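You operate a simulated robot arm through the tools that you are given. There is no shell and no other tool.

You run a simulated robot arm. Do the job below in one go: nothing can be reset, and whatever is moved stays where it is left.

## Task
Clamp the blue brush in the vice, wipe its lint off and put it back.
Fine: use the green cloth and put that back too, both as they lay; leave the vice open. Set down upright: what you pick out. What is to be rubbed or washed off counts as gone when no trace of it is left.

Only the result counts: the job must be done as asked and must still hold three seconds after the hand-in. Knocking over, shifting, dropping, spilling or breaking anything else fails it. Flat cloth is picked up by pressing the open fingertips on it (5 to 10 N) and closing them slowly along it; thin cloth reads only 2 to 8 mm in the jaws.

## Robot
A 6-joint arm with a two-finger gripper, fixed in place. Base frame: the origin is at the foot of the arm, x ahead of it, y to its left, z up. Lengths are in mm, angles in degrees, forces in N, time in s.
With the tool pointing down near the work surface it reaches from about 360 to 860 mm from the base axis. Its first joint turns from -166.0 to 166.0 degrees. Payload 2.45 kg.
The TCP is the grasp point between the finger pads, 20 mm short of the fingertips. In the tool frame z runs along the fingers and y along their closing line. The gripper opens to 140 mm. The gripper's body begins 168 mm behind the TCP.
Orientation is that of the tool frame in the base frame, as a unit quaternion [x, y, z, w]. With the fingers straight down and closing along the base's y, the tool's x points along the base's -x, its y along +y and its z along -z.

## Interface
- The arm moves only by the tool apply_moves. Its argument "steps" is a list of rows, each a list of 3 entries, a list of its own where there are three numbers: the shift along the tool's x, y, z in units of 250 mm (1.0 is 250 mm), then the turn, a rotation vector about the tool's x, y, z in units of 60 degrees (1.0 is 60 degrees), then the closure, from 0 (fully open) to 1 (shut). In form: [[[dx, dy, dz], [wx, wy, wz], jaw], ...]. A call has 1 to 20 rows; each row is the pose to reach, as a shift and turn from the pose commanded when the call began, along the tool's axes at that moment. A call with a number of a shift or a turn outside -1 to 1 is refused whole. Rows are played at 5 a second. More than 50 mm and 8.6 degrees between two rows, or a gripper value outside its range, and nothing of the call is played. Where a pose cannot be reached the arm comes as near as it can. A force on the tool above 40 N (or 10 N above the force at the start of the call, whichever is more), or a blocked arm, ends the call early, and 0.2 s more pass. Each finger travels about 45 mm/s and halts on what it meets, pressing with about 34 N; the grip force reading is that of the motor and also rises with nothing between the fingers. The clock runs only during rows and for 0.2 s after the last one: add rows that repeat a pose to give the fingers time. It gives the time, the measured TCP pose, the force on the tool (base axes), the opening and the grip force at its end, in the units of the frame above (readings bear some noise), with the torque about the TCP (base axes, N m) and any sound that the robot's microphone picked up.
- Cameras (640 x 400 px; columns grow to the right, rows downward): "scene" is fixed at [398.6, -499.7, 1680.6]; the picture's right is [-1.00, 0.00, -0.03], its down [-0.00, 1.00, 0.02] and it looks along [0.03, 0.02, -1.00] (base axes); focal length 319 px, centre (320, 200). "wrist" rides on the gripper at [78, 11, -209] in the tool frame; the picture's right is [-0.14, 0.99, 0.00], its down [-0.92, -0.13, -0.37] and it looks along [-0.36, -0.05, 0.93] (tool axes); focal length 280 px, centre (320, 200). There is no depth. A picture from a camera that has moved, and an enlarged one, comes with that camera's place and axes in the base frame and with its lens.
- get_image(camera): a new picture of that camera. The clock stands still meanwhile.
- raise_lower(by): slides the trunk up (or, below 0, down) by that many mm; the arm rides with it, the base frame stays. It gives what a move gives, with no picture.
- zoom(camera, box): a new picture of the part [left, top, right, bottom] of that camera's present view, enlarged. The clock stands still meanwhile.
- hand_in(): hands the job in; it is judged then, once.

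Nothing tells you positions but the pictures and the camera data. Unless the task says otherwise, let go and move clear before handing in.

The tools are called after "Call:" as a command line: name --argument value ..., lists and objects as JSON in quotes. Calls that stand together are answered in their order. apply_moves: Moves the arm, as the interface text tells. Its arguments: {"type":"object","properties":{"steps":{"type":"array"}},"required":["steps"]} The other tools are called the same way: raise_lower (by) slides the trunk up or down; get_image (camera) takes a picture; zoom (camera, box) takes an enlarged picture of a part of a camera's view; hand_in () hands the job in.

At the start:

```text
t: 0.0
tcp_pos: [238.6, -435.9, 1165.3]
ee_rot: [0.0, 1.0, 0.001, 0.0]
force: [-0.2, 1.3, 0.0]
moment: [-0.01, 0.0, 0.0]
opening: 139.9
finger_force: 0.0
trunk travel left (down, up): [-175.0, 55.0]
```

scene: 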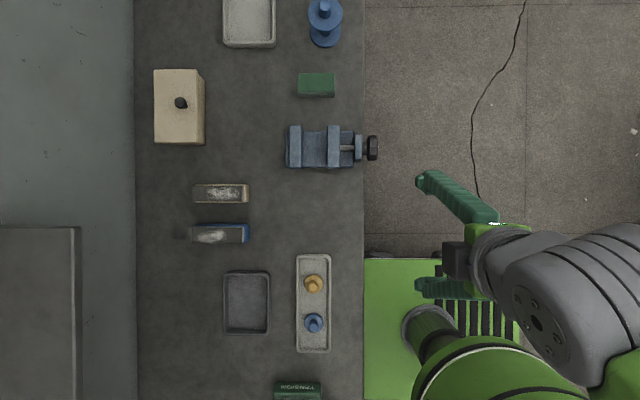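
wrist: 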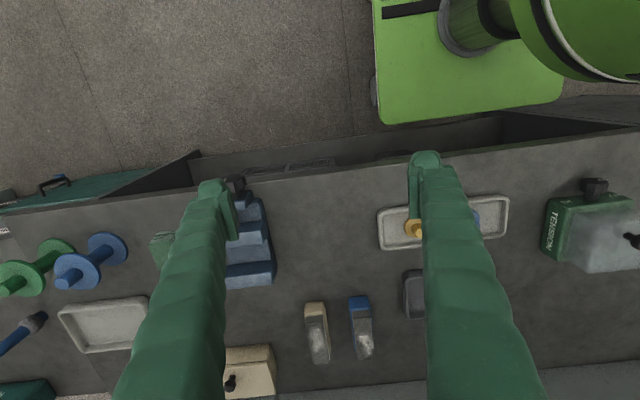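

The scene camera shows a bench with a blue vice, a blue brush and a tan brush lying side by side, a green cloth (small folded rectangle), and trays. I'll look closer before I move anything.

Call:
zoom --camera "scene" --box '[130, 50, 390, 260]'

Call:
zoom --camera "scene" --box '[170, 165, 290, 255]'

Call:
zoom --camera "scene" --box '[270, 60, 390, 180]'

Call:
zoom --camera "wrist" --box '[130, 160, 400, 400]'

```text
1.90 times, centred on (260, 155) of scene
camera zoom: at [398.6, -499.7, 1680.6], right [-1.0, 0.0, -0.03], down [0.0, 1.0, 0.02], along [0.03, 0.02, -1.0], focal length 608 px, centre (434, 286)
```

zoom: 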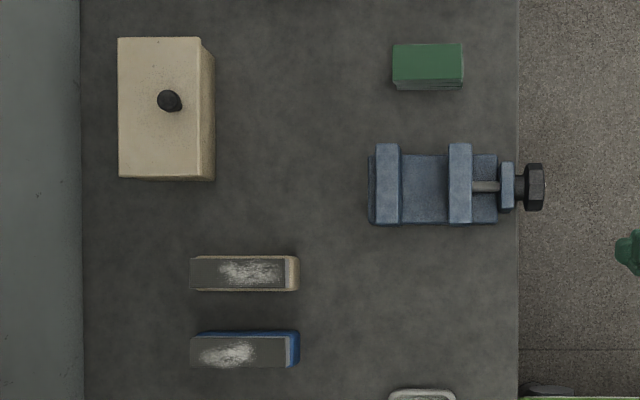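

```text
4.44 times, centred on (230, 210) of scene
camera zoom: at [398.6, -499.7, 1680.6], right [-1.0, 0.0, -0.03], down [0.0, 1.0, 0.02], along [0.03, 0.02, -1.0], focal length 1418 px, centre (720, 156)
```

zoom: 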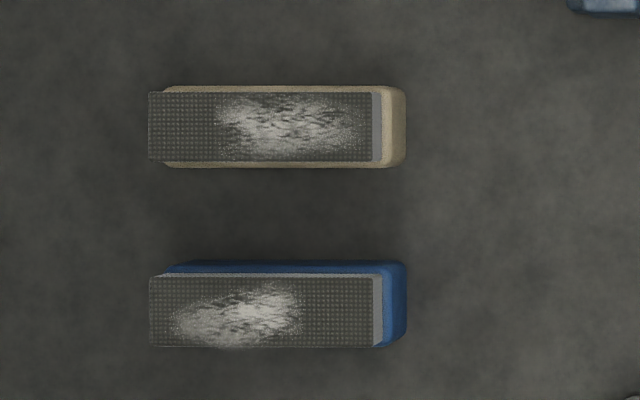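

```text
3.33 times, centred on (330, 120) of scene
camera zoom: at [398.6, -499.7, 1680.6], right [-1.0, 0.0, -0.03], down [0.0, 1.0, 0.02], along [0.03, 0.02, -1.0], focal length 1063 px, centre (287, 467)
```

zoom: 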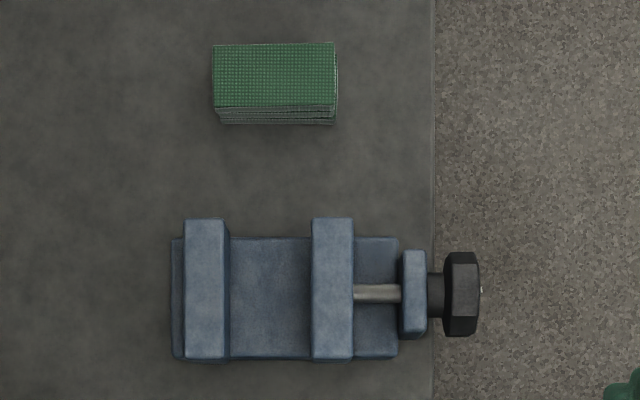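

```text
1.67 times, centred on (265, 280) of wrist
camera zoom: at [160.6, -425.4, 1374.0], right [0.14, 0.99, 0.0], down [0.92, -0.13, 0.37], along [0.36, -0.05, -0.93], focal length 467 px, centre (412, 67)
```

zoom: 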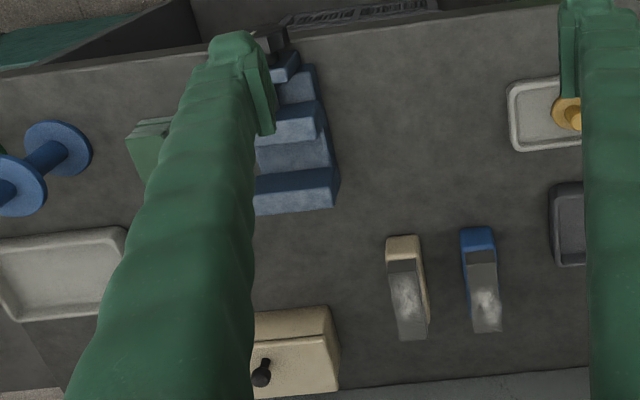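

The vice's jaws close along x and its black hex knob sits at the table edge, facing the robot. The brushes lie lint side up, and the cloth is a thick folded block. I'll move sideways at this height to view the vice and cloth with the wrist camera.

Call:
apply_moves --steps '[[[0, -0.16, 0], [0, 0, 0], 0], [[0, -0.32, 0], [0, 0, 0], 0], [[0, -0.48, 0], [0, 0, 0], 0], [[0, -0.64, 0], [0, 0, 0], 0], [[0, -0.8, 0], [0, 0, 0], 0], [[0, -0.8, 0], [0, 0, 0], 0]]'

Call:
get_image --camera "wrist"

Call:
get_image --camera "scene"

```text
t: 1.4
tcp_pos: [236.3, -636.2, 1163.2]
ee_rot: [0.001, 1.0, 0.0, 0.0]
force: [-0.6, 0.4, 0.3]
moment: [-0.02, 0.02, 0.0]
opening: 140.1
finger_force: 0.0
trunk travel left (down, up): [-175.0, 55.0]
```

```text
taken
camera wrist: at [159.2, -626.4, 1373.5], right [0.14, 0.99, 0.0], down [0.92, -0.13, 0.37], along [0.37, -0.05, -0.93], focal length 280 px, centre (320, 200)
```

wrist: 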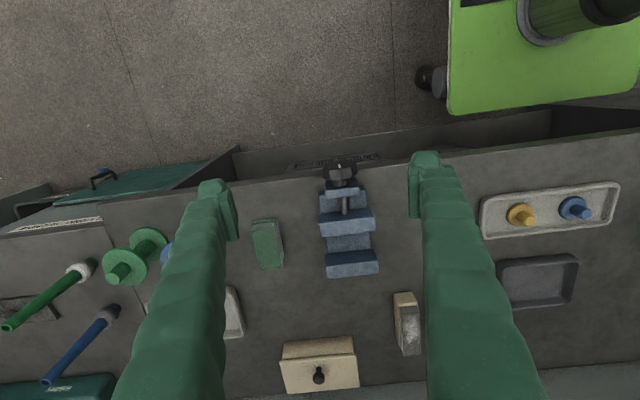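

```text
taken
```

scene: 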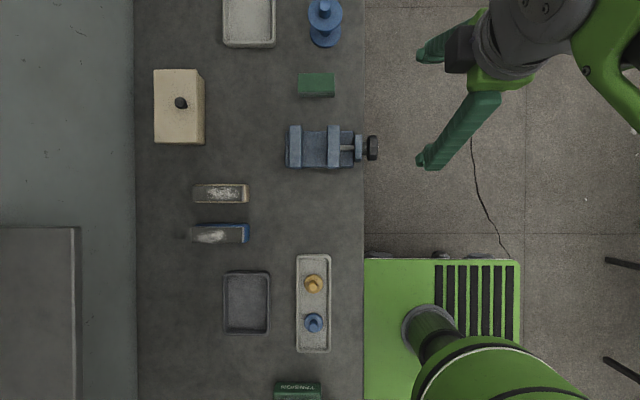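

Call:
zoom --camera "wrist" --box '[230, 140, 430, 290]'

Call:
zoom --camera "wrist" --box '[300, 150, 400, 290]'

Call:
zoom --camera "scene" --box '[280, 110, 390, 180]'

```text
2.67 times, centred on (330, 215) of wrist
camera zoom: at [159.2, -626.4, 1373.5], right [0.14, 0.99, 0.0], down [0.92, -0.13, 0.37], along [0.37, -0.05, -0.93], focal length 748 px, centre (293, 160)
```

zoom: 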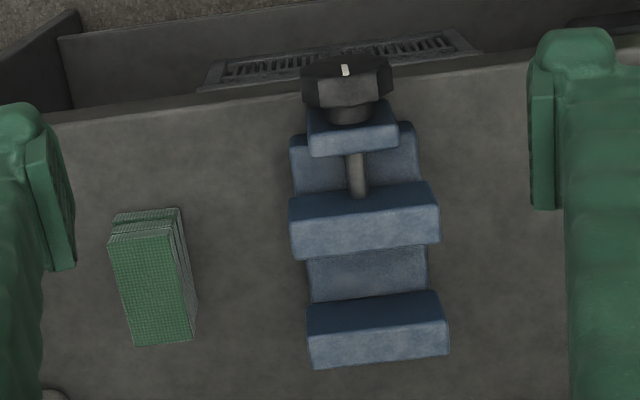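

```text
2.86 times, centred on (350, 220) of wrist
camera zoom: at [159.2, -626.4, 1373.5], right [0.14, 0.99, 0.0], down [0.92, -0.13, 0.37], along [0.37, -0.05, -0.93], focal length 801 px, centre (234, 143)
```

zoom: 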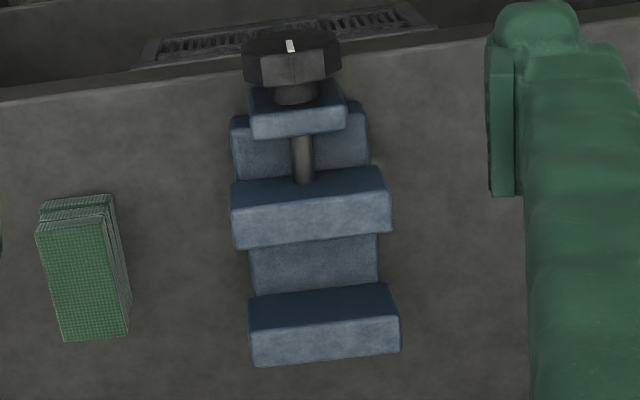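

```text
5.71 times, centred on (335, 145) of scene
camera zoom: at [398.6, -499.7, 1680.6], right [-1.0, 0.0, -0.03], down [0.0, 1.0, 0.02], along [0.03, 0.02, -1.0], focal length 1823 px, centre (234, 514)
```

zoom: 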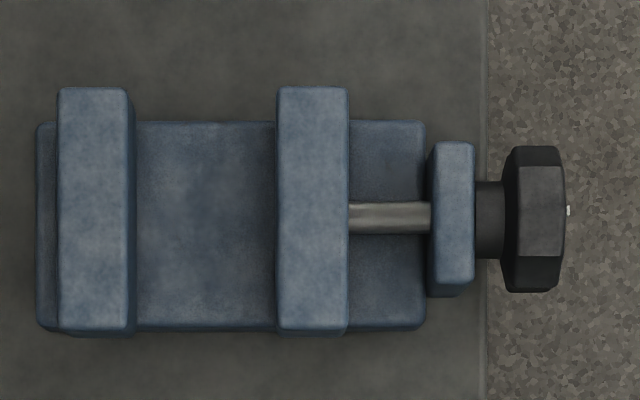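

The vice has a base plate, a fixed far jaw, a moving near jaw, and a hex knob with a white mark. Next I'll move over the blue brush, at about (677, -402), for a close view.

Call:
apply_moves --steps '[[[-0.16, 0.085, 0.04], [0, 0, 0], 0], [[-0.32, 0.17, 0.08], [0, 0, 0], 0], [[-0.48, 0.255, 0.12], [0, 0, 0], 0], [[-0.64, 0.34, 0.16], [0, 0, 0], 0], [[-0.8, 0.425, 0.2], [0, 0, 0], 0], [[-0.88, 0.47, 0.24], [0, 0, 0], 0]]'

Call:
apply_moves --steps '[[[-0.16, 0.085, 0.05], [0, 0, 0], 0], [[-0.32, 0.17, 0.1], [0, 0, 0], 0], [[-0.48, 0.255, 0.15], [0, 0, 0], 0], [[-0.64, 0.34, 0.2], [0, 0, 0], 0], [[-0.8, 0.425, 0.3], [0, 0, 0], 0], [[-0.85, 0.466, 0.4], [0, 0, 0], 0], [[-0.85, 0.466, 0.4], [0, 0, 0], 0]]'

Call:
get_image --camera "wrist"

Call:
get_image --camera "scene"

```text
t: 2.8
tcp_pos: [458.6, -518.2, 1101.7]
ee_rot: [0.0, 1.0, 0.0, 0.0]
force: [0.3, 0.1, 0.3]
moment: [-0.01, 0.03, 0.0]
opening: 140.0
finger_force: 0.0
trunk travel left (down, up): [-175.0, 55.0]
```

```text
refused: row 5 steps farther than a row can; nothing moved
```

```text
taken
camera wrist: at [381.1, -507.6, 1310.9], right [0.14, 0.99, 0.0], down [0.92, -0.13, 0.37], along [0.36, -0.05, -0.93], focal length 280 px, centre (320, 200)
```

wrist: 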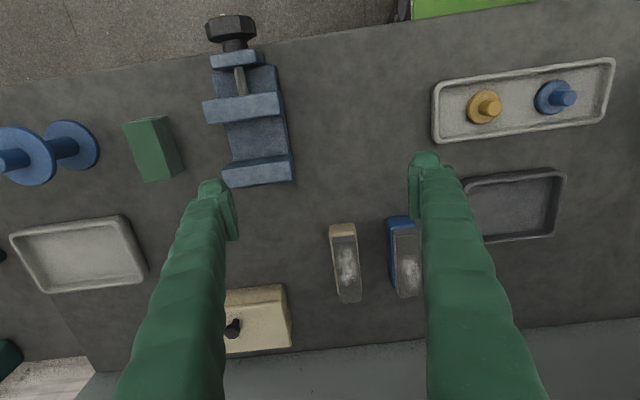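

```text
taken
```

scene: 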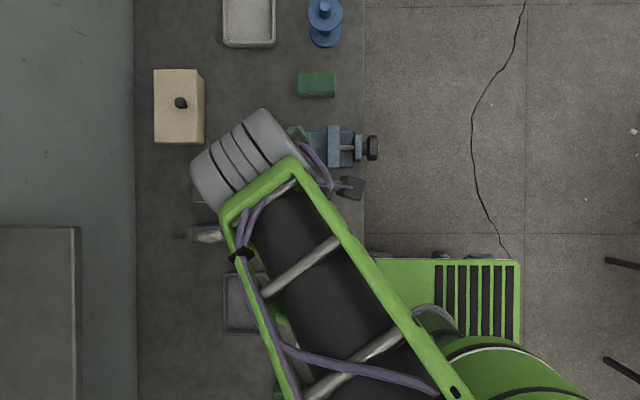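

The brushes, vice, cloth and trays are all visible from here. I'll zoom on the brushes and the vice before going closer.

Call:
zoom --camera "wrist" --box '[310, 200, 430, 310]'

Call:
zoom --camera "wrist" --box '[110, 0, 310, 200]'

Call:
apply_moves --steps '[[[-0.15, 0.08, 0.05], [0, 0, 0], 0], [[-0.3, 0.16, 0.1], [0, 0, 0], 0], [[-0.45, 0.24, 0.15], [0, 0, 0], 0], [[-0.6, 0.32, 0.2], [0, 0, 0], 0], [[-0.72, 0.4, 0.28], [0, 0, 0], 0], [[-0.76, 0.466, 0.4], [0, 0, 0], 0], [[-0.76, 0.466, 0.4], [0, 0, 0], 0]]'

Call:
get_image --camera "wrist"

```text
3.64 times, centred on (370, 255) of wrist
camera zoom: at [381.1, -507.6, 1310.9], right [0.14, 0.99, 0.0], down [0.92, -0.13, 0.37], along [0.36, -0.05, -0.93], focal length 1020 px, centre (138, 0)
```

zoom: 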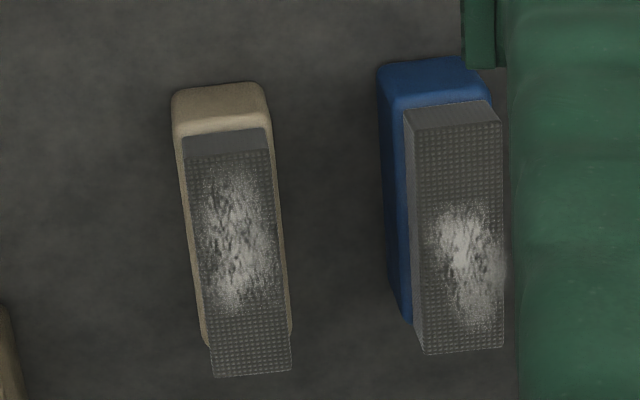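

```text
2.00 times, centred on (210, 100) of wrist
camera zoom: at [381.1, -507.6, 1310.9], right [0.14, 0.99, 0.0], down [0.92, -0.13, 0.37], along [0.36, -0.05, -0.93], focal length 561 px, centre (540, 400)
```

zoom: 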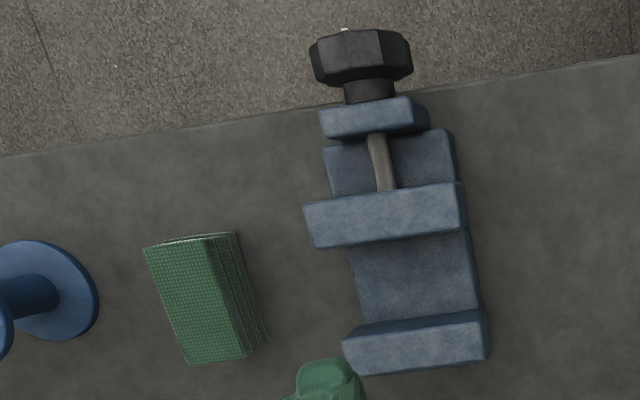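

```text
t: 4.4
tcp_pos: [647.9, -401.8, 1005.3]
ee_rot: [0.0, 1.0, 0.001, 0.0]
force: [0.4, -0.5, 0.0]
moment: [0.0, -0.04, -0.01]
opening: 140.0
finger_force: 0.1
trunk travel left (down, up): [-175.0, 55.0]
```

```text
taken
camera wrist: at [570.6, -391.9, 1213.8], right [0.14, 0.99, 0.0], down [0.92, -0.13, 0.37], along [0.37, -0.05, -0.93], focal length 280 px, centre (320, 200)
```

wrist: 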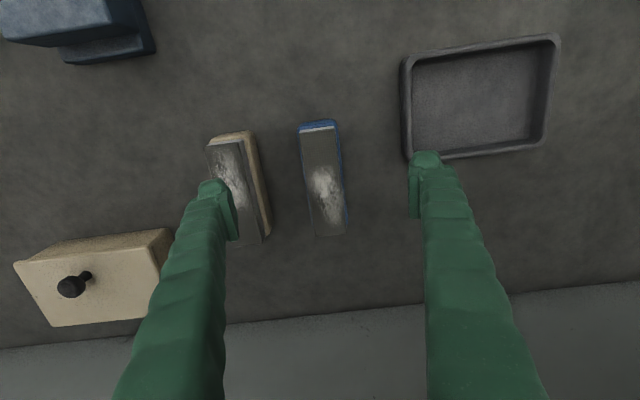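

Call:
zoom --camera "wrist" --box '[260, 100, 390, 250]'

Call:
zoom --camera "wrist" --box '[180, 110, 400, 250]'

```text
2.67 times, centred on (325, 175) of wrist
camera zoom: at [570.6, -391.9, 1213.8], right [0.14, 0.99, 0.0], down [0.92, -0.13, 0.37], along [0.37, -0.05, -0.93], focal length 748 px, centre (307, 267)
```

zoom: 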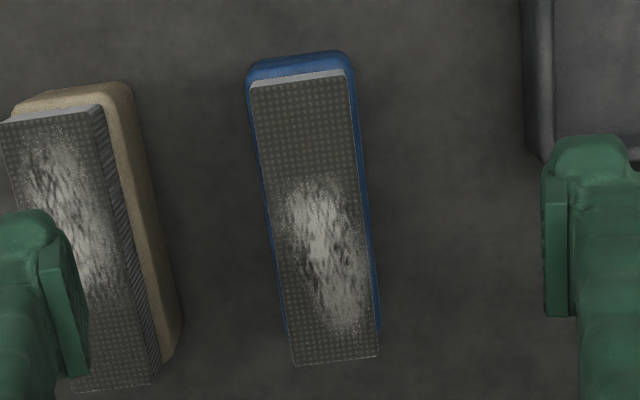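

```text
2.86 times, centred on (290, 180) of wrist
camera zoom: at [570.6, -391.9, 1213.8], right [0.14, 0.99, 0.0], down [0.92, -0.13, 0.37], along [0.37, -0.05, -0.93], focal length 801 px, centre (406, 257)
```

zoom: 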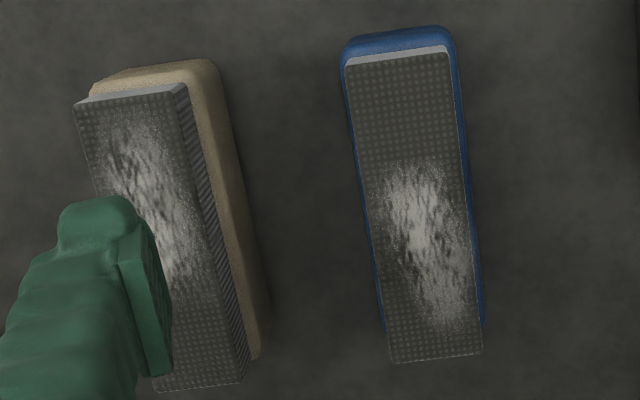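

The blue brush's grey pad top is at about z 925, x 608–730, y -420 to -382. Its body is about 46 mm wide. The vice jaws top out at about z 935, its bed is at about 885, and the gap is about 61 mm. Next I'll go back in front of the vice and turn the tool horizontal to inspect the knob.

Call:
apply_moves --steps '[[[0, 0, -0.19], [0, 0, 0], 0], [[0.05, -0.02, -0.37], [0, 0, 0], 0], [[0.2, -0.1, -0.45], [0, 0, 0], 0], [[0.36, -0.18, -0.5], [0, 0, 0], 0], [[0.52, -0.26, -0.52], [0, 0, 0], 0], [[0.68, -0.34, -0.54], [0, 0, 0], 0], [[0.84, -0.42, -0.56], [0, 0, 0], 0], [[1.0, -0.5, -0.58], [0, 0, 0], 0]]'

Call:
apply_moves --steps '[[[0.17, -0.08, 0], [0, 0, 0], 0], [[0.34, -0.16, 0], [0, 0, 0], 0], [[0.51, -0.22, 0], [0, 0, 0], 0], [[0.68, -0.28, 0], [0, 0, 0], 0], [[0.85, -0.32, 0], [0, 0, 0], 0], [[0.96, -0.34, 0], [0, 0, 0], 0], [[0.96, -0.34, 0], [0, 0, 0], 0]]'

```text
t: 6.2
tcp_pos: [395.6, -527.1, 1149.7]
ee_rot: [0.0, 1.0, 0.0, -0.001]
force: [0.0, 0.4, 0.6]
moment: [0.03, -0.04, 0.01]
opening: 139.9
finger_force: 0.1
trunk travel left (down, up): [-175.0, 55.0]
```

```text
t: 7.8
tcp_pos: [155.8, -610.1, 1148.7]
ee_rot: [0.001, 1.0, 0.0, -0.001]
force: [0.0, -0.3, 0.6]
moment: [0.01, 0.04, -0.01]
opening: 140.1
finger_force: 0.1
trunk travel left (down, up): [-175.0, 55.0]
```

I'm at about (156, -610, 1149) in free space in front of the vice. I'll tip the tool toward +x in two steps.

Call:
apply_moves --steps '[[[0, 0, 0], [0, -0.125, 0], 0], [[0, 0, 0], [0, -0.25, 0], 0], [[0, 0, 0], [0, -0.375, 0], 0], [[0, 0, 0], [0, -0.5, 0], 0], [[0, 0, 0], [0, -0.625, 0], 0], [[0, 0, 0], [0, -0.75, 0], 0], [[0, 0, 0], [0, -0.75, 0], 0]]'

Call:
get_image --camera "scene"

Call:
get_image --camera "wrist"

```text
t: 9.4
tcp_pos: [159.0, -611.4, 1150.9]
ee_rot: [0.0, 0.924, -0.001, 0.384]
force: [-0.4, 0.4, -0.8]
moment: [0.0, -0.01, 0.02]
opening: 140.0
finger_force: 0.0
trunk travel left (down, up): [-175.0, 55.0]
```

```text
taken
```

scene: 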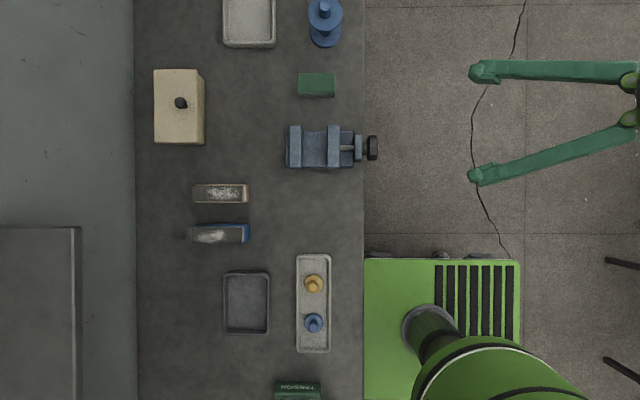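

```text
taken
camera wrist: at [-44.8, -601.2, 1242.0], right [0.1, 0.99, 0.1], down [0.39, -0.13, 0.91], along [0.92, -0.05, -0.4], focal length 280 px, centre (320, 200)
```

wrist: 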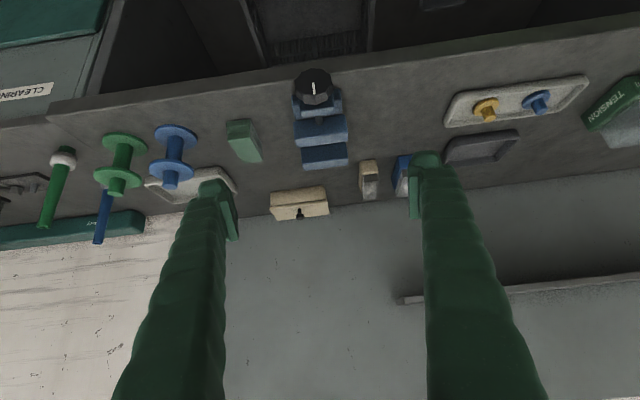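

Call:
zoom --camera "wrist" --box '[270, 55, 390, 185]'

Call:
apply_moves --steps '[[[0, 0, 0], [0, -0.125, 0], 0], [[0, 0, 0], [0, -0.25, 0], 0], [[0, 0, 0], [0, -0.375, 0], 0], [[0, 0, 0], [0, -0.5, 0], 0], [[0, 0, 0], [0, -0.625, 0], 0], [[0, 0, 0], [0, -0.75, 0], 0], [[0, 0, 0], [0, -0.75, 0], 0]]'

Call:
get_image --camera "wrist"

Call:
get_image --camera "scene"

```text
3.08 times, centred on (330, 120) of wrist
camera zoom: at [-44.8, -601.2, 1242.0], right [0.1, 0.99, 0.1], down [0.39, -0.13, 0.91], along [0.92, -0.05, -0.4], focal length 863 px, centre (289, 446)
```

zoom: 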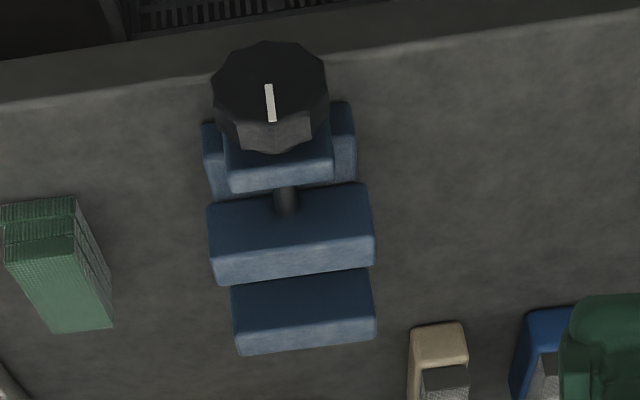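

```text
t: 11.0
tcp_pos: [157.1, -612.3, 1150.1]
ee_rot: [0.0, 0.706, -0.001, 0.708]
force: [0.0, -0.8, 0.1]
moment: [-0.03, 0.0, -0.01]
opening: 140.1
finger_force: 0.1
trunk travel left (down, up): [-175.0, 55.0]
```

```text
taken
camera wrist: at [-50.9, -601.7, 1072.0], right [0.0, 0.99, 0.14], down [-0.37, -0.13, 0.92], along [0.93, -0.05, 0.37], focal length 280 px, centre (320, 200)
```

wrist: 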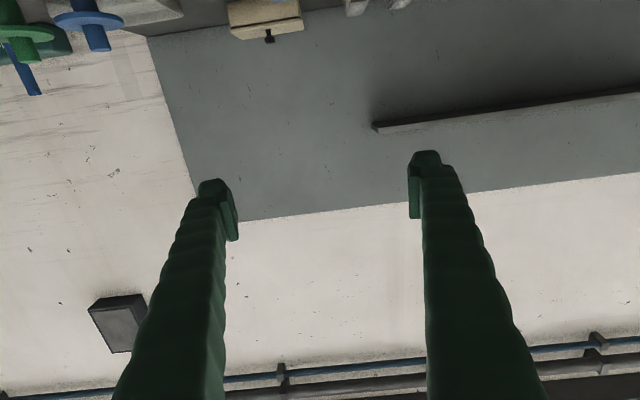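

```text
taken
```

scene: 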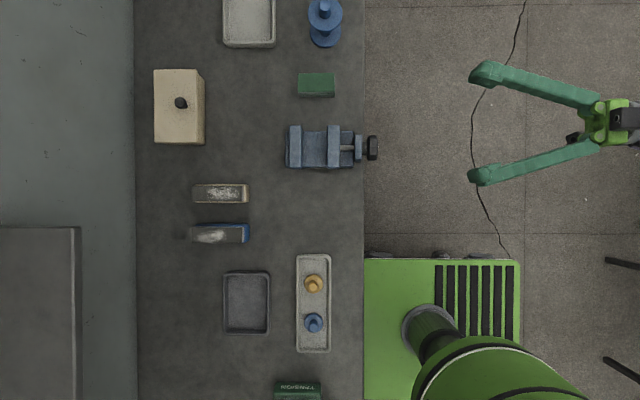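

The knob is a many-sided disc with a white mark pointing up. The tool now points along +x, so I'll lower in front of the knob for a frontal view.

Call:
apply_moves --steps '[[[0.15, 0, 0], [0, 0, 0], 0], [[0.3, 0, 0], [0, 0, 0], 0], [[0.45, 0, 0], [0, 0, 0], 0], [[0.6, 0, 0], [0, 0, 0], 0], [[0.76, 0, 0], [0, 0, 0], 0], [[0.76, 0, 0], [0, 0, 0], 0]]'

Call:
get_image --camera "wrist"

Call:
zoom --camera "wrist" --box '[230, 0, 410, 150]'

```text
t: 12.4
tcp_pos: [157.4, -608.3, 960.6]
ee_rot: [0.0, 0.707, 0.0, 0.707]
force: [-1.6, -0.2, -0.4]
moment: [0.0, 0.02, -0.01]
opening: 139.7
finger_force: 0.0
trunk travel left (down, up): [-175.0, 55.0]
```

```text
taken
camera wrist: at [-51.8, -597.9, 883.2], right [0.0, 0.99, 0.14], down [-0.37, -0.13, 0.92], along [0.93, -0.05, 0.37], focal length 280 px, centre (320, 200)
```

wrist: 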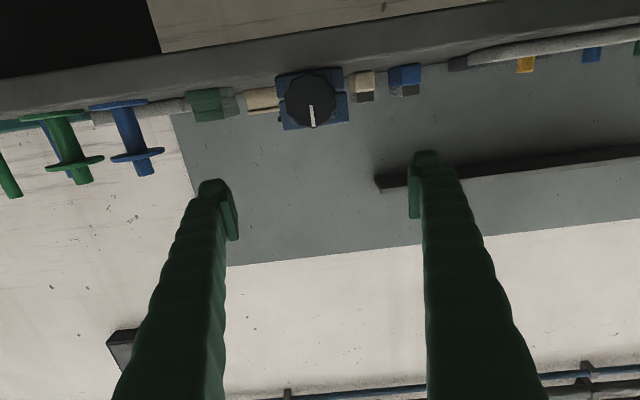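

```text
2.67 times, centred on (320, 75) of wrist
camera zoom: at [-51.8, -597.9, 883.2], right [0.0, 0.99, 0.14], down [-0.37, -0.13, 0.92], along [0.93, -0.05, 0.37], focal length 748 px, centre (320, 533)
```

zoom: 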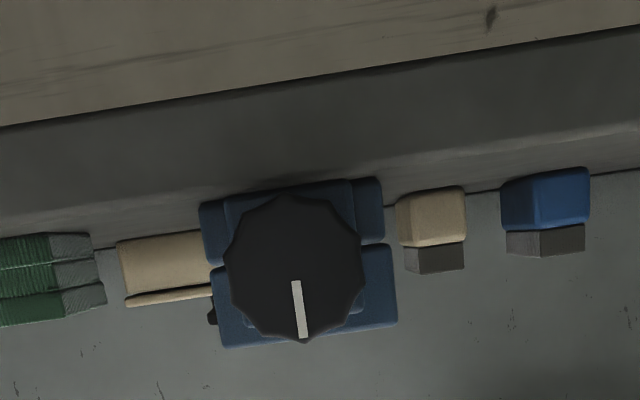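

The knob centre is at about (295, -610, 894) with a diameter of about 60. The table is at about z 861, the vice bed at about 889 and the jaw tops at about 936. I'll line up with the knob axis, check the view, then advance.

Call:
apply_moves --steps '[[[0.13, -0.005, 0], [0, 0, 0], 0], [[0.264, -0.009, 0], [0, 0, 0], 0], [[0.264, -0.009, 0.1], [0, 0, 0], 0], [[0.264, -0.009, 0.2], [0, 0, 0], 0], [[0.264, -0.009, 0.2], [0, 0, 0], 0]]'

Call:
get_image --camera "wrist"

Call:
zoom --camera "wrist" --box '[210, 40, 430, 190]'

```text
t: 13.6
tcp_pos: [207.1, -611.3, 893.6]
ee_rot: [0.001, 0.707, -0.002, 0.707]
force: [1.1, 0.2, 0.6]
moment: [0.01, 0.02, 0.0]
opening: 140.0
finger_force: 0.0
trunk travel left (down, up): [-175.0, 55.0]
```

```text
taken
camera wrist: at [-0.8, -600.9, 816.7], right [0.0, 0.99, 0.14], down [-0.37, -0.13, 0.92], along [0.93, -0.05, 0.37], focal length 280 px, centre (320, 200)
```

wrist: 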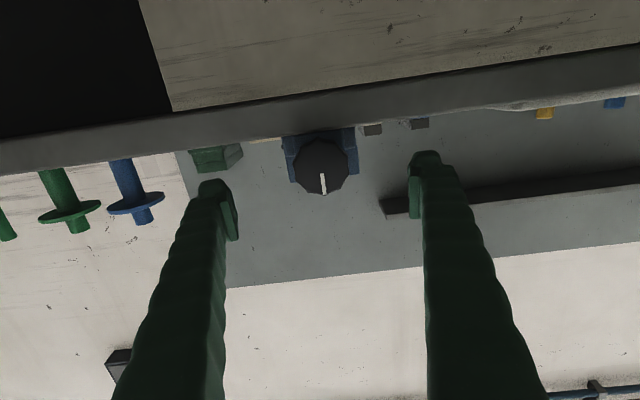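

```text
2.67 times, centred on (320, 115) of wrist
camera zoom: at [-0.8, -600.9, 816.7], right [0.0, 0.99, 0.14], down [-0.37, -0.13, 0.92], along [0.93, -0.05, 0.37], focal length 748 px, centre (320, 427)
```

zoom: 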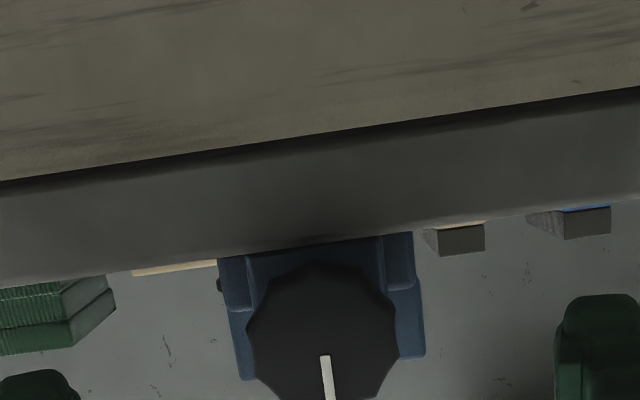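

I'm aligned with the knob at y≈-610.5, z≈892–894. I'll advance with the fingers straddling it.

Call:
apply_moves --steps '[[[0.003, 0.002, 0.11], [0, 0, 0], 0], [[0.003, 0.002, 0.22], [0, 0, 0], 0], [[0.003, 0.002, 0.308], [0, 0, 0], 0], [[0.003, 0.002, 0.308], [0, 0, 0], 0]]'

Call:
get_image --camera "wrist"

Call:
zoom --camera "scene" --box '[270, 90, 450, 200]'

```text
t: 14.6
tcp_pos: [284.3, -611.5, 893.3]
ee_rot: [0.001, 0.707, 0.0, 0.707]
force: [0.0, -0.3, -0.9]
moment: [0.0, 0.0, -0.01]
opening: 139.9
finger_force: 0.1
trunk travel left (down, up): [-175.0, 55.0]
```

```text
taken
camera wrist: at [75.6, -601.8, 814.7], right [0.0, 0.99, 0.14], down [-0.37, -0.13, 0.92], along [0.93, -0.05, 0.36], focal length 280 px, centre (320, 200)
```

wrist: 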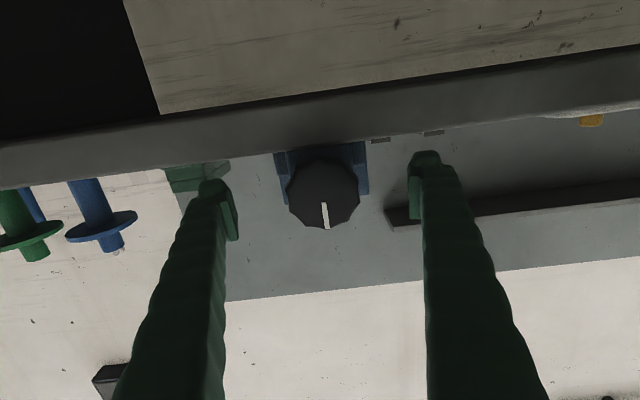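

```text
3.56 times, centred on (360, 145) of scene
camera zoom: at [398.6, -499.7, 1680.6], right [-1.0, 0.0, -0.03], down [0.0, 1.0, 0.02], along [0.03, 0.02, -1.0], focal length 1134 px, centre (178, 396)
```

zoom: 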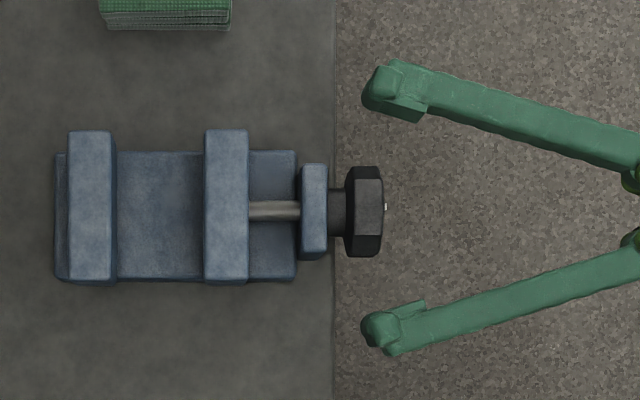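

The fingers straddle the knob, whose centre is at about (y -609.5, z 892.5). I'll make a small correction and close on it.

Call:
apply_moves --steps '[[[0.003, 0.006, 0.004], [0, 0, 0], 0.2], [[0.003, 0.006, 0.004], [0, 0, 0], 0.4], [[0.003, 0.006, 0.004], [0, 0, 0], 0.5], [[0.003, 0.006, 0.004], [0, 0, 0], 0.55], [[0.003, 0.006, 0.004], [0, 0, 0], 0.6], [[0.003, 0.006, 0.004], [0, 0, 0], 0.65], [[0.003, 0.006, 0.004], [0, 0, 0], 0.7], [[0.003, 0.006, 0.004], [0, 0, 0], 0.7], [[0.003, 0.006, 0.004], [0, 0, 0], 0.7]]'

Call:
get_image --camera "wrist"

Call:
zoom --camera "scene" --box '[270, 90, 450, 200]'

```text
t: 16.6
tcp_pos: [285.2, -610.7, 891.7]
ee_rot: [0.0, 0.707, 0.0, 0.707]
force: [-1.7, 7.4, -1.2]
moment: [0.01, -0.11, 0.12]
opening: 58.9
finger_force: 45.1
trunk travel left (down, up): [-175.0, 55.0]
```

```text
taken
camera wrist: at [76.9, -600.0, 813.8], right [0.0, 0.99, 0.14], down [-0.37, -0.13, 0.92], along [0.93, -0.05, 0.36], focal length 280 px, centre (320, 200)
```

wrist: 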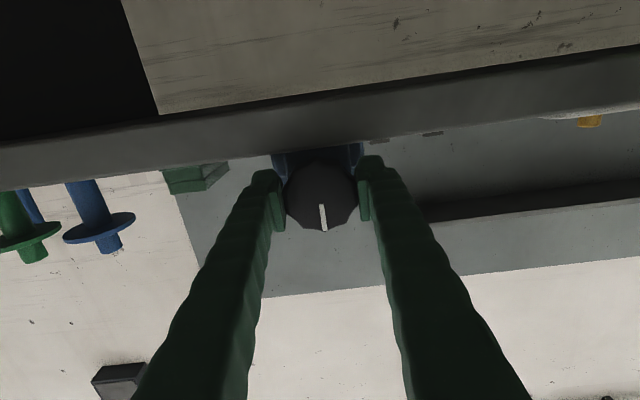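

```text
3.56 times, centred on (360, 145) of scene
camera zoom: at [398.6, -499.7, 1680.6], right [-1.0, 0.0, -0.03], down [0.0, 1.0, 0.02], along [0.03, 0.02, -1.0], focal length 1134 px, centre (178, 396)
```

zoom: 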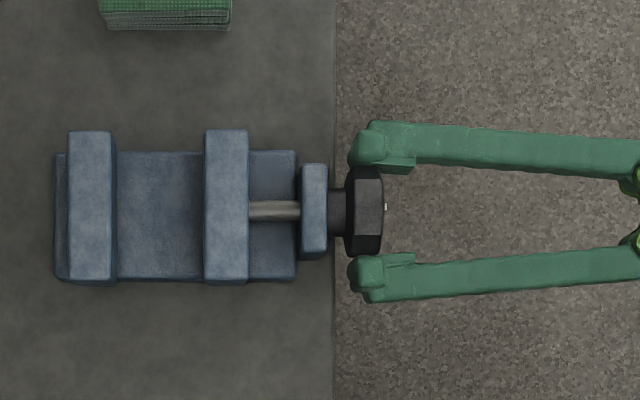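

The knob is gripped at 58.9 mm opening. I'll test the opening direction with a turn of about 45° counter-clockwise and see how far the jaw moves.

Call:
apply_moves --steps '[[[0, 0.004, 0], [0, 0, 0], 0.7], [[0, 0.004, 0], [0, 0, -0.125], 0.7], [[0, 0.004, 0], [0, 0, -0.25], 0.7], [[0, 0.004, 0], [0, 0, -0.375], 0.7], [[0, 0.004, 0], [0, 0, -0.5], 0.7], [[0, 0.004, 0], [0, 0, -0.625], 0.7], [[0, 0.004, 0], [0, 0, -0.75], 0.7], [[0, 0.004, 0], [0, 0, -0.75], 0.7]]'

Call:
get_image --camera "wrist"

Call:
zoom --camera "scene" --box '[270, 90, 450, 200]'

```text
t: 17.8
tcp_pos: [286.3, -612.5, 888.6]
ee_rot: [-0.187, 0.677, -0.171, 0.691]
force: [-0.2, 16.6, 14.8]
moment: [0.12, -0.89, 0.9]
opening: 58.7
finger_force: 44.8
out of reach, approached as far as the arm can: row 5, 6
trunk travel left (down, up): [-175.0, 55.0]
stopped in row 6: the force on the tool passed its limit at 47 N (the readings are from after the stop); the commanded pose is now the measured one
```

```text
taken
camera wrist: at [79.3, -648.6, 812.1], right [-0.02, 0.93, -0.37], down [-0.39, 0.33, 0.86], along [0.92, 0.16, 0.36], focal length 280 px, centre (320, 200)
```

wrist: 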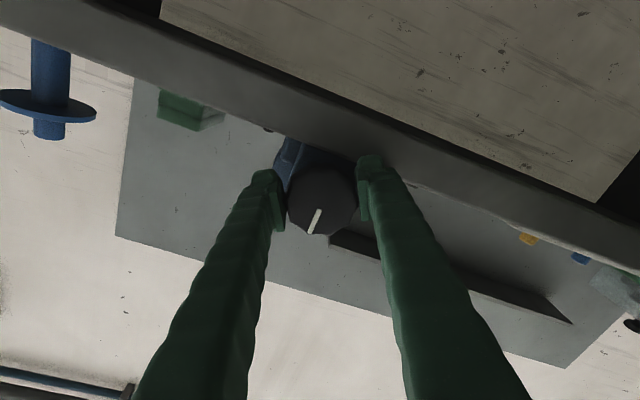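

```text
3.56 times, centred on (360, 145) of scene
camera zoom: at [398.6, -499.7, 1680.6], right [-1.0, 0.0, -0.03], down [0.0, 1.0, 0.02], along [0.03, 0.02, -1.0], focal length 1134 px, centre (178, 396)
```

zoom: 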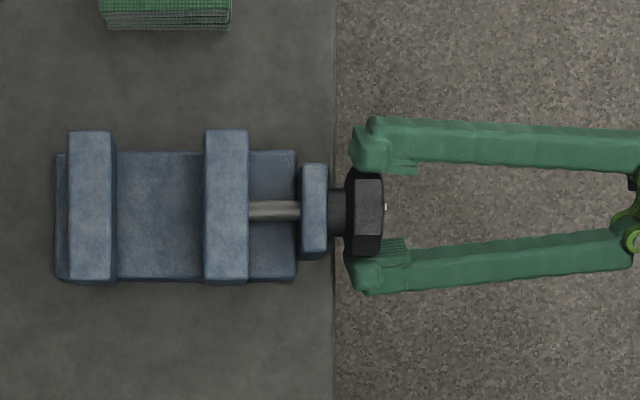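

The knob didn't turn: the vice seems to be at its open stop, and the arm's roll range ends near -30° in this posture. I'll release, back off a little, and find how far the roll reaches in the closing direction.

Call:
apply_moves --steps '[[[0, 0, 0], [0, 0, 0], 0.5], [[0, 0, 0], [0, 0, 0], 0.4], [[0, 0, 0], [0, 0, 0], 0.3], [[0, 0, 0], [0, 0, 0], 0.3], [[0, 0, -0.1], [0, 0, 0], 0.3], [[0, 0, -0.2], [0, 0, 0], 0.3], [[0, 0, -0.3], [0, 0, 0], 0.3], [[0, 0, -0.3], [0, 0, 0], 0.3]]'

Call:
apply_moves --steps '[[[0, 0, 0], [0, 0, 0.14], 0.3], [[0, 0, 0], [0, 0, 0.28], 0.3], [[0, 0, 0], [0, 0, 0.42], 0.3], [[0, 0, 0], [0, 0, 0.56], 0.3], [[0, 0, 0], [0, 0, 0.7], 0.3], [[0, 0, 0], [0, 0, 0.84], 0.3], [[0, 0, 0], [0, 0, 0.98], 0.3], [[0, 0, 0], [0, 0, 0.98], 0.3]]'

```text
t: 19.6
tcp_pos: [219.8, -617.1, 888.0]
ee_rot: [-0.183, 0.68, -0.176, 0.688]
force: [0.4, 0.3, -0.4]
moment: [0.01, 0.02, 0.01]
opening: 98.1
finger_force: 0.1
out of reach, approached as far as the arm can: row 7, 8
trunk travel left (down, up): [-175.0, 55.0]
```

```text
t: 21.4
tcp_pos: [219.7, -614.9, 887.3]
ee_rot: [0.173, 0.683, 0.187, 0.685]
force: [-0.2, 0.0, 0.0]
moment: [-0.01, -0.01, 0.0]
opening: 98.0
finger_force: 0.0
trunk travel left (down, up): [-175.0, 55.0]
```

Call:
apply_moves --steps '[[[0, 0, 0], [0, 0, 0.14], 0.3], [[0, 0, 0], [0, 0, 0.28], 0.3], [[0, 0, 0], [0, 0, 0.42], 0.3], [[0, 0, 0], [0, 0, 0.56], 0.3], [[0, 0, 0], [0, 0, 0.7], 0.3], [[0, 0, 0], [0, 0, 0.84], 0.3], [[0, 0, 0], [0, 0, 0.98], 0.3], [[0, 0, 0], [0, 0, 0.98], 0.3]]'

Call:
get_image --camera "scene"

```text
t: 23.2
tcp_pos: [219.6, -615.8, 887.1]
ee_rot: [0.486, 0.509, 0.499, 0.506]
force: [-0.5, 0.0, 0.4]
moment: [-0.01, -0.02, 0.01]
opening: 98.1
finger_force: 0.0
trunk travel left (down, up): [-175.0, 55.0]
```

```text
taken
```

scene: 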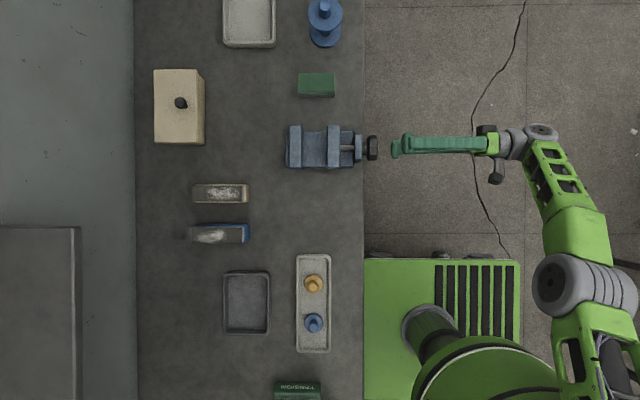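

Call:
apply_moves --steps '[[[0, 0, 0], [0, 0, 0.14], 0.3], [[0, 0, 0], [0, 0, 0.28], 0.3], [[0, 0, 0], [0, 0, 0.42], 0.3], [[0, 0, 0], [0, 0, 0.56], 0.3], [[0, 0, 0], [0, 0, 0.7], 0.3], [[0, 0, 0], [0, 0, 0.84], 0.3], [[0, 0, 0], [0, 0, 0.98], 0.3], [[0, 0, 0], [0, 0, 0.98], 0.3]]'

Call:
apply_moves --steps '[[[0, 0, 0], [0, 0, 0.14], 0.3], [[0, 0, 0], [0, 0, 0.28], 0.3], [[0, 0, 0], [0, 0, 0.42], 0.3], [[0, 0, 0], [0, 0, 0.56], 0.3], [[0, 0, 0], [0, 0, 0.7], 0.3], [[0, 0, 0], [0, 0, 0.84], 0.3], [[0, 0, 0], [0, 0, 0.98], 0.3], [[0, 0, 0], [0, 0, 0.98], 0.3]]'

Call:
get_image --camera "wrist"

```text
t: 25.0
tcp_pos: [219.7, -615.1, 888.3]
ee_rot: [0.674, 0.206, 0.682, 0.195]
force: [-0.3, 0.6, 0.3]
moment: [0.04, 0.02, -0.01]
opening: 98.0
finger_force: 0.1
trunk travel left (down, up): [-175.0, 55.0]
```

```text
t: 26.8
tcp_pos: [219.9, -616.4, 887.7]
ee_rot: [0.688, -0.152, 0.69, -0.165]
force: [1.1, 0.1, 0.1]
moment: [-0.01, -0.01, -0.01]
opening: 98.0
finger_force: 0.1
trunk travel left (down, up): [-175.0, 55.0]
```

```text
taken
camera wrist: at [11.4, -663.3, 951.5], right [0.02, -0.83, -0.56], down [-0.37, 0.51, -0.78], along [0.93, 0.22, -0.3], focal length 280 px, centre (320, 200)
```

wrist: 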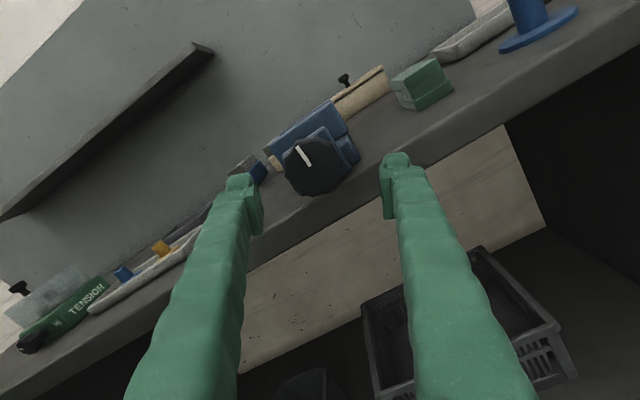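

The roll reaches at least from about -29° to +206°, which is plenty for long closing strokes. I'll turn the camera upright and look at the vice from the front.

Call:
apply_moves --steps '[[[0, 0, 0], [0, 0, -0.14], 0.3], [[0, 0, 0], [0, 0, -0.28], 0.3], [[0, 0, 0], [0, 0, -0.42], 0.3], [[0, 0, 0], [0, 0, -0.42], 0.2]]'

Call:
get_image --camera "wrist"

Call:
zoom --camera "wrist" --box '[220, 80, 440, 240]'

```text
t: 27.8
tcp_pos: [220.4, -613.8, 887.5]
ee_rot: [0.704, 0.003, 0.71, -0.01]
force: [-0.7, -0.4, 0.2]
moment: [-0.04, 0.0, 0.02]
opening: 111.8
finger_force: 0.1
trunk travel left (down, up): [-175.0, 55.0]
```

```text
taken
camera wrist: at [11.0, -630.8, 963.9], right [0.02, -0.99, -0.15], down [-0.36, 0.13, -0.92], along [0.93, 0.07, -0.36], focal length 280 px, centre (320, 200)
```

wrist: 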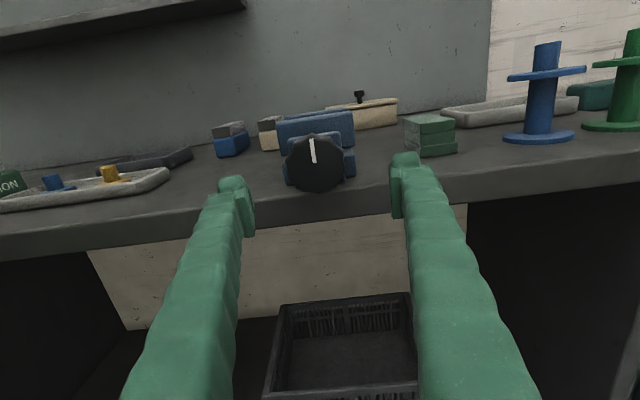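

```text
2.50 times, centred on (330, 160) of wrist
camera zoom: at [11.0, -630.8, 963.9], right [0.02, -0.99, -0.15], down [-0.36, 0.13, -0.92], along [0.93, 0.07, -0.36], focal length 701 px, centre (295, 300)
```

zoom: 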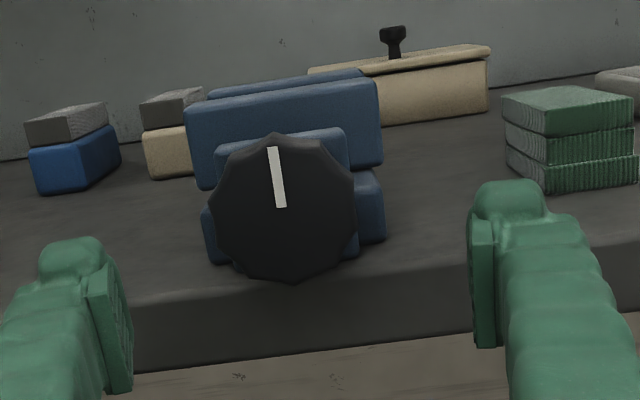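

I can see the vice front clearly; the cloth is a folded three-layer block. Now I'll lift away and tip the tool back down to pick the brush.

Call:
apply_moves --steps '[[[0.12, 0, 0], [0, 0, 0], 0], [[0.3, 0, 0], [0, 0, 0], 0], [[0.45, 0, 0], [0, -0.125, 0], 0], [[0.6, 0, 0], [0, -0.25, 0], 0], [[0.75, 0, 0], [0, -0.375, 0], 0], [[0.85, 0, 0], [0, -0.5, 0], 0], [[0.95, 0, 0], [0, -0.625, 0], 0], [[1.0, 0, 0], [0, -0.75, 0], 0], [[1.0, 0, 0], [0, -0.75, 0], 0]]'

Call:
apply_moves --steps '[[[0, 0, 0], [0, -0.125, 0], 0], [[0, 0, 0], [0, -0.25, 0], 0], [[0, 0, 0], [0, -0.375, 0], 0], [[0, 0, 0], [0, -0.5, 0], 0], [[0, 0, 0], [0, -0.625, 0], 0], [[0, 0, 0], [0, -0.75, 0], 0], [[0, 0, 0], [0, -0.75, 0], 0]]'

```text
t: 29.8
tcp_pos: [218.1, -618.1, 1137.6]
ee_rot: [0.922, 0.005, 0.386, -0.008]
force: [0.7, 0.5, -0.2]
moment: [0.0, 0.01, 0.02]
opening: 139.8
finger_force: 0.2
trunk travel left (down, up): [-175.0, 55.0]
```

```text
t: 31.4
tcp_pos: [218.3, -618.3, 1137.3]
ee_rot: [1.0, 0.009, 0.004, -0.005]
force: [-0.7, -0.2, -0.6]
moment: [-0.01, -0.04, -0.03]
opening: 139.9
finger_force: 0.1
trunk travel left (down, up): [-175.0, 55.0]
```

The tool is down again with the camera on the far side. I'll trim the small tilt and move toward the brush.

Call:
apply_moves --steps '[[[0.15, -0.072, 0], [-0.0095, -0.0076, 0.0172], 0.3], [[0.3, -0.144, 0], [-0.0095, -0.0076, 0.0172], 0.3], [[0.45, -0.216, 0], [-0.0095, -0.0076, 0.0172], 0.3], [[0.6, -0.288, 0], [-0.0095, -0.0076, 0.0172], 0.3], [[0.75, -0.36, 0], [-0.0095, -0.0076, 0.0172], 0.3], [[0.9, -0.432, 0], [-0.0095, -0.0076, 0.0172], 0.3], [[0.9, -0.432, 0], [-0.0095, -0.0076, 0.0172], 0.3]]'

Call:
apply_moves --steps '[[[0.15, -0.072, 0.05], [0, 0, 0], 0.3], [[0.3, -0.144, 0.1], [0, 0, 0], 0.3], [[0.45, -0.216, 0.15], [0, 0, 0], 0.3], [[0.6, -0.288, 0.2], [0, 0, 0], 0.3], [[0.75, -0.36, 0.25], [0, 0, 0], 0.3], [[0.9, -0.432, 0.3], [0, 0, 0], 0.3], [[0.9, -0.432, 0.45], [0, 0, 0], 0.3], [[0.9, -0.432, 0.45], [0, 0, 0], 0.3]]'

Call:
get_image --camera "wrist"

```text
t: 33.0
tcp_pos: [441.4, -507.8, 1141.1]
ee_rot: [1.0, 0.0, 0.0, 0.0]
force: [0.5, 0.4, -0.4]
moment: [-0.02, -0.01, -0.06]
opening: 98.0
finger_force: 0.1
trunk travel left (down, up): [-175.0, 55.0]
```

```text
t: 34.8
tcp_pos: [665.4, -397.6, 1028.3]
ee_rot: [1.0, 0.0, 0.002, 0.0]
force: [0.6, -0.6, 0.4]
moment: [-0.01, 0.05, 0.02]
opening: 97.9
finger_force: 0.0
trunk travel left (down, up): [-175.0, 55.0]
```

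```text
taken
camera wrist: at [743.7, -409.4, 1237.6], right [-0.14, -0.99, 0.0], down [-0.92, 0.13, 0.37], along [-0.36, 0.05, -0.93], focal length 280 px, centre (320, 200)
```

wrist: 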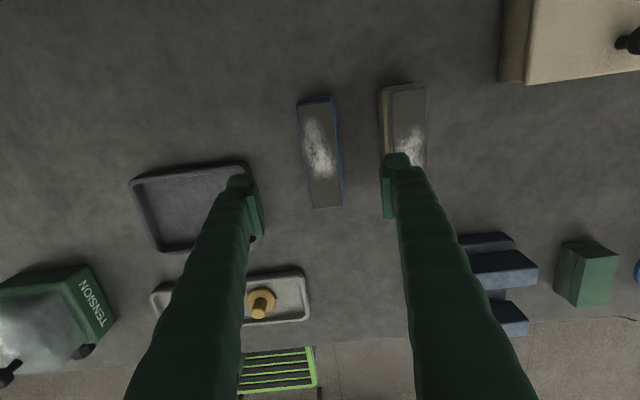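

Call:
zoom --camera "wrist" --box '[250, 80, 400, 230]'

```text
2.67 times, centred on (325, 155) of wrist
camera zoom: at [743.7, -409.4, 1237.6], right [-0.14, -0.99, 0.0], down [-0.92, 0.13, 0.37], along [-0.36, 0.05, -0.93], focal length 748 px, centre (307, 320)
```

zoom: 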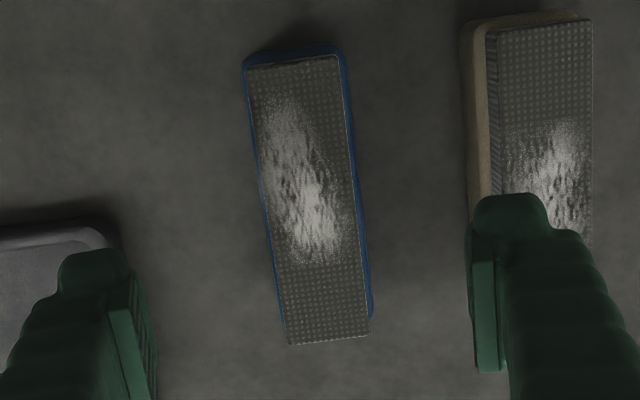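

The pad spans x 609–730, y -419.4 to -382.4, with its top at z≈924.5. I'll descend so the tips overlap the pad by about 13 mm.

Call:
apply_moves --steps '[[[0.0184, 0.0136, 0.12], [0, 0, 0], 0.4], [[0.0184, 0.0136, 0.24], [0, 0, 0], 0.4], [[0.0184, 0.0136, 0.34], [0, 0, 0], 0.4], [[0.0184, 0.0136, 0.387], [0, 0, 0], 0.4], [[0.0184, 0.0136, 0.387], [0, 0, 0], 0.4], [[0.0184, 0.0136, 0.387], [0, 0, 0], 0.4]]'

Call:
get_image --camera "wrist"

Call:
zoom --camera "wrist" --box '[200, 80, 440, 260]'

```text
t: 36.2
tcp_pos: [672.0, -400.9, 931.2]
ee_rot: [1.0, 0.0, 0.0, 0.0]
force: [0.3, -0.7, -0.7]
moment: [0.0, 0.04, 0.01]
opening: 84.2
finger_force: 0.1
trunk travel left (down, up): [-175.0, 55.0]
```

```text
taken
camera wrist: at [749.5, -412.9, 1140.8], right [-0.14, -0.99, 0.0], down [-0.92, 0.13, 0.37], along [-0.36, 0.05, -0.93], focal length 280 px, centre (320, 200)
```

wrist: 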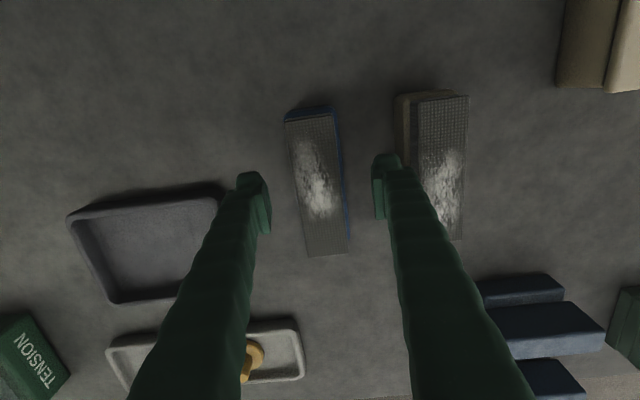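

```text
2.22 times, centred on (320, 170) of wrist
camera zoom: at [749.5, -412.9, 1140.8], right [-0.14, -0.99, 0.0], down [-0.92, 0.13, 0.37], along [-0.36, 0.05, -0.93], focal length 623 px, centre (320, 267)
```

zoom: 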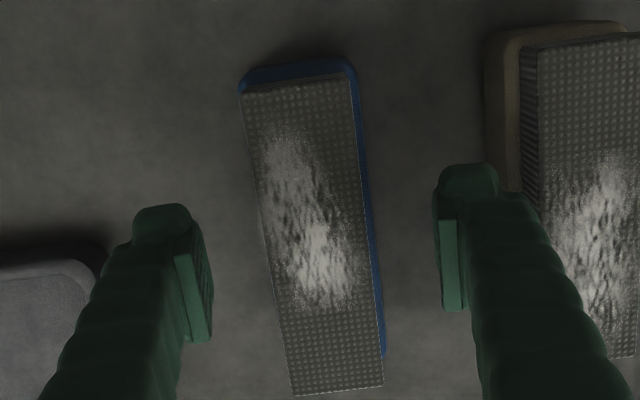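

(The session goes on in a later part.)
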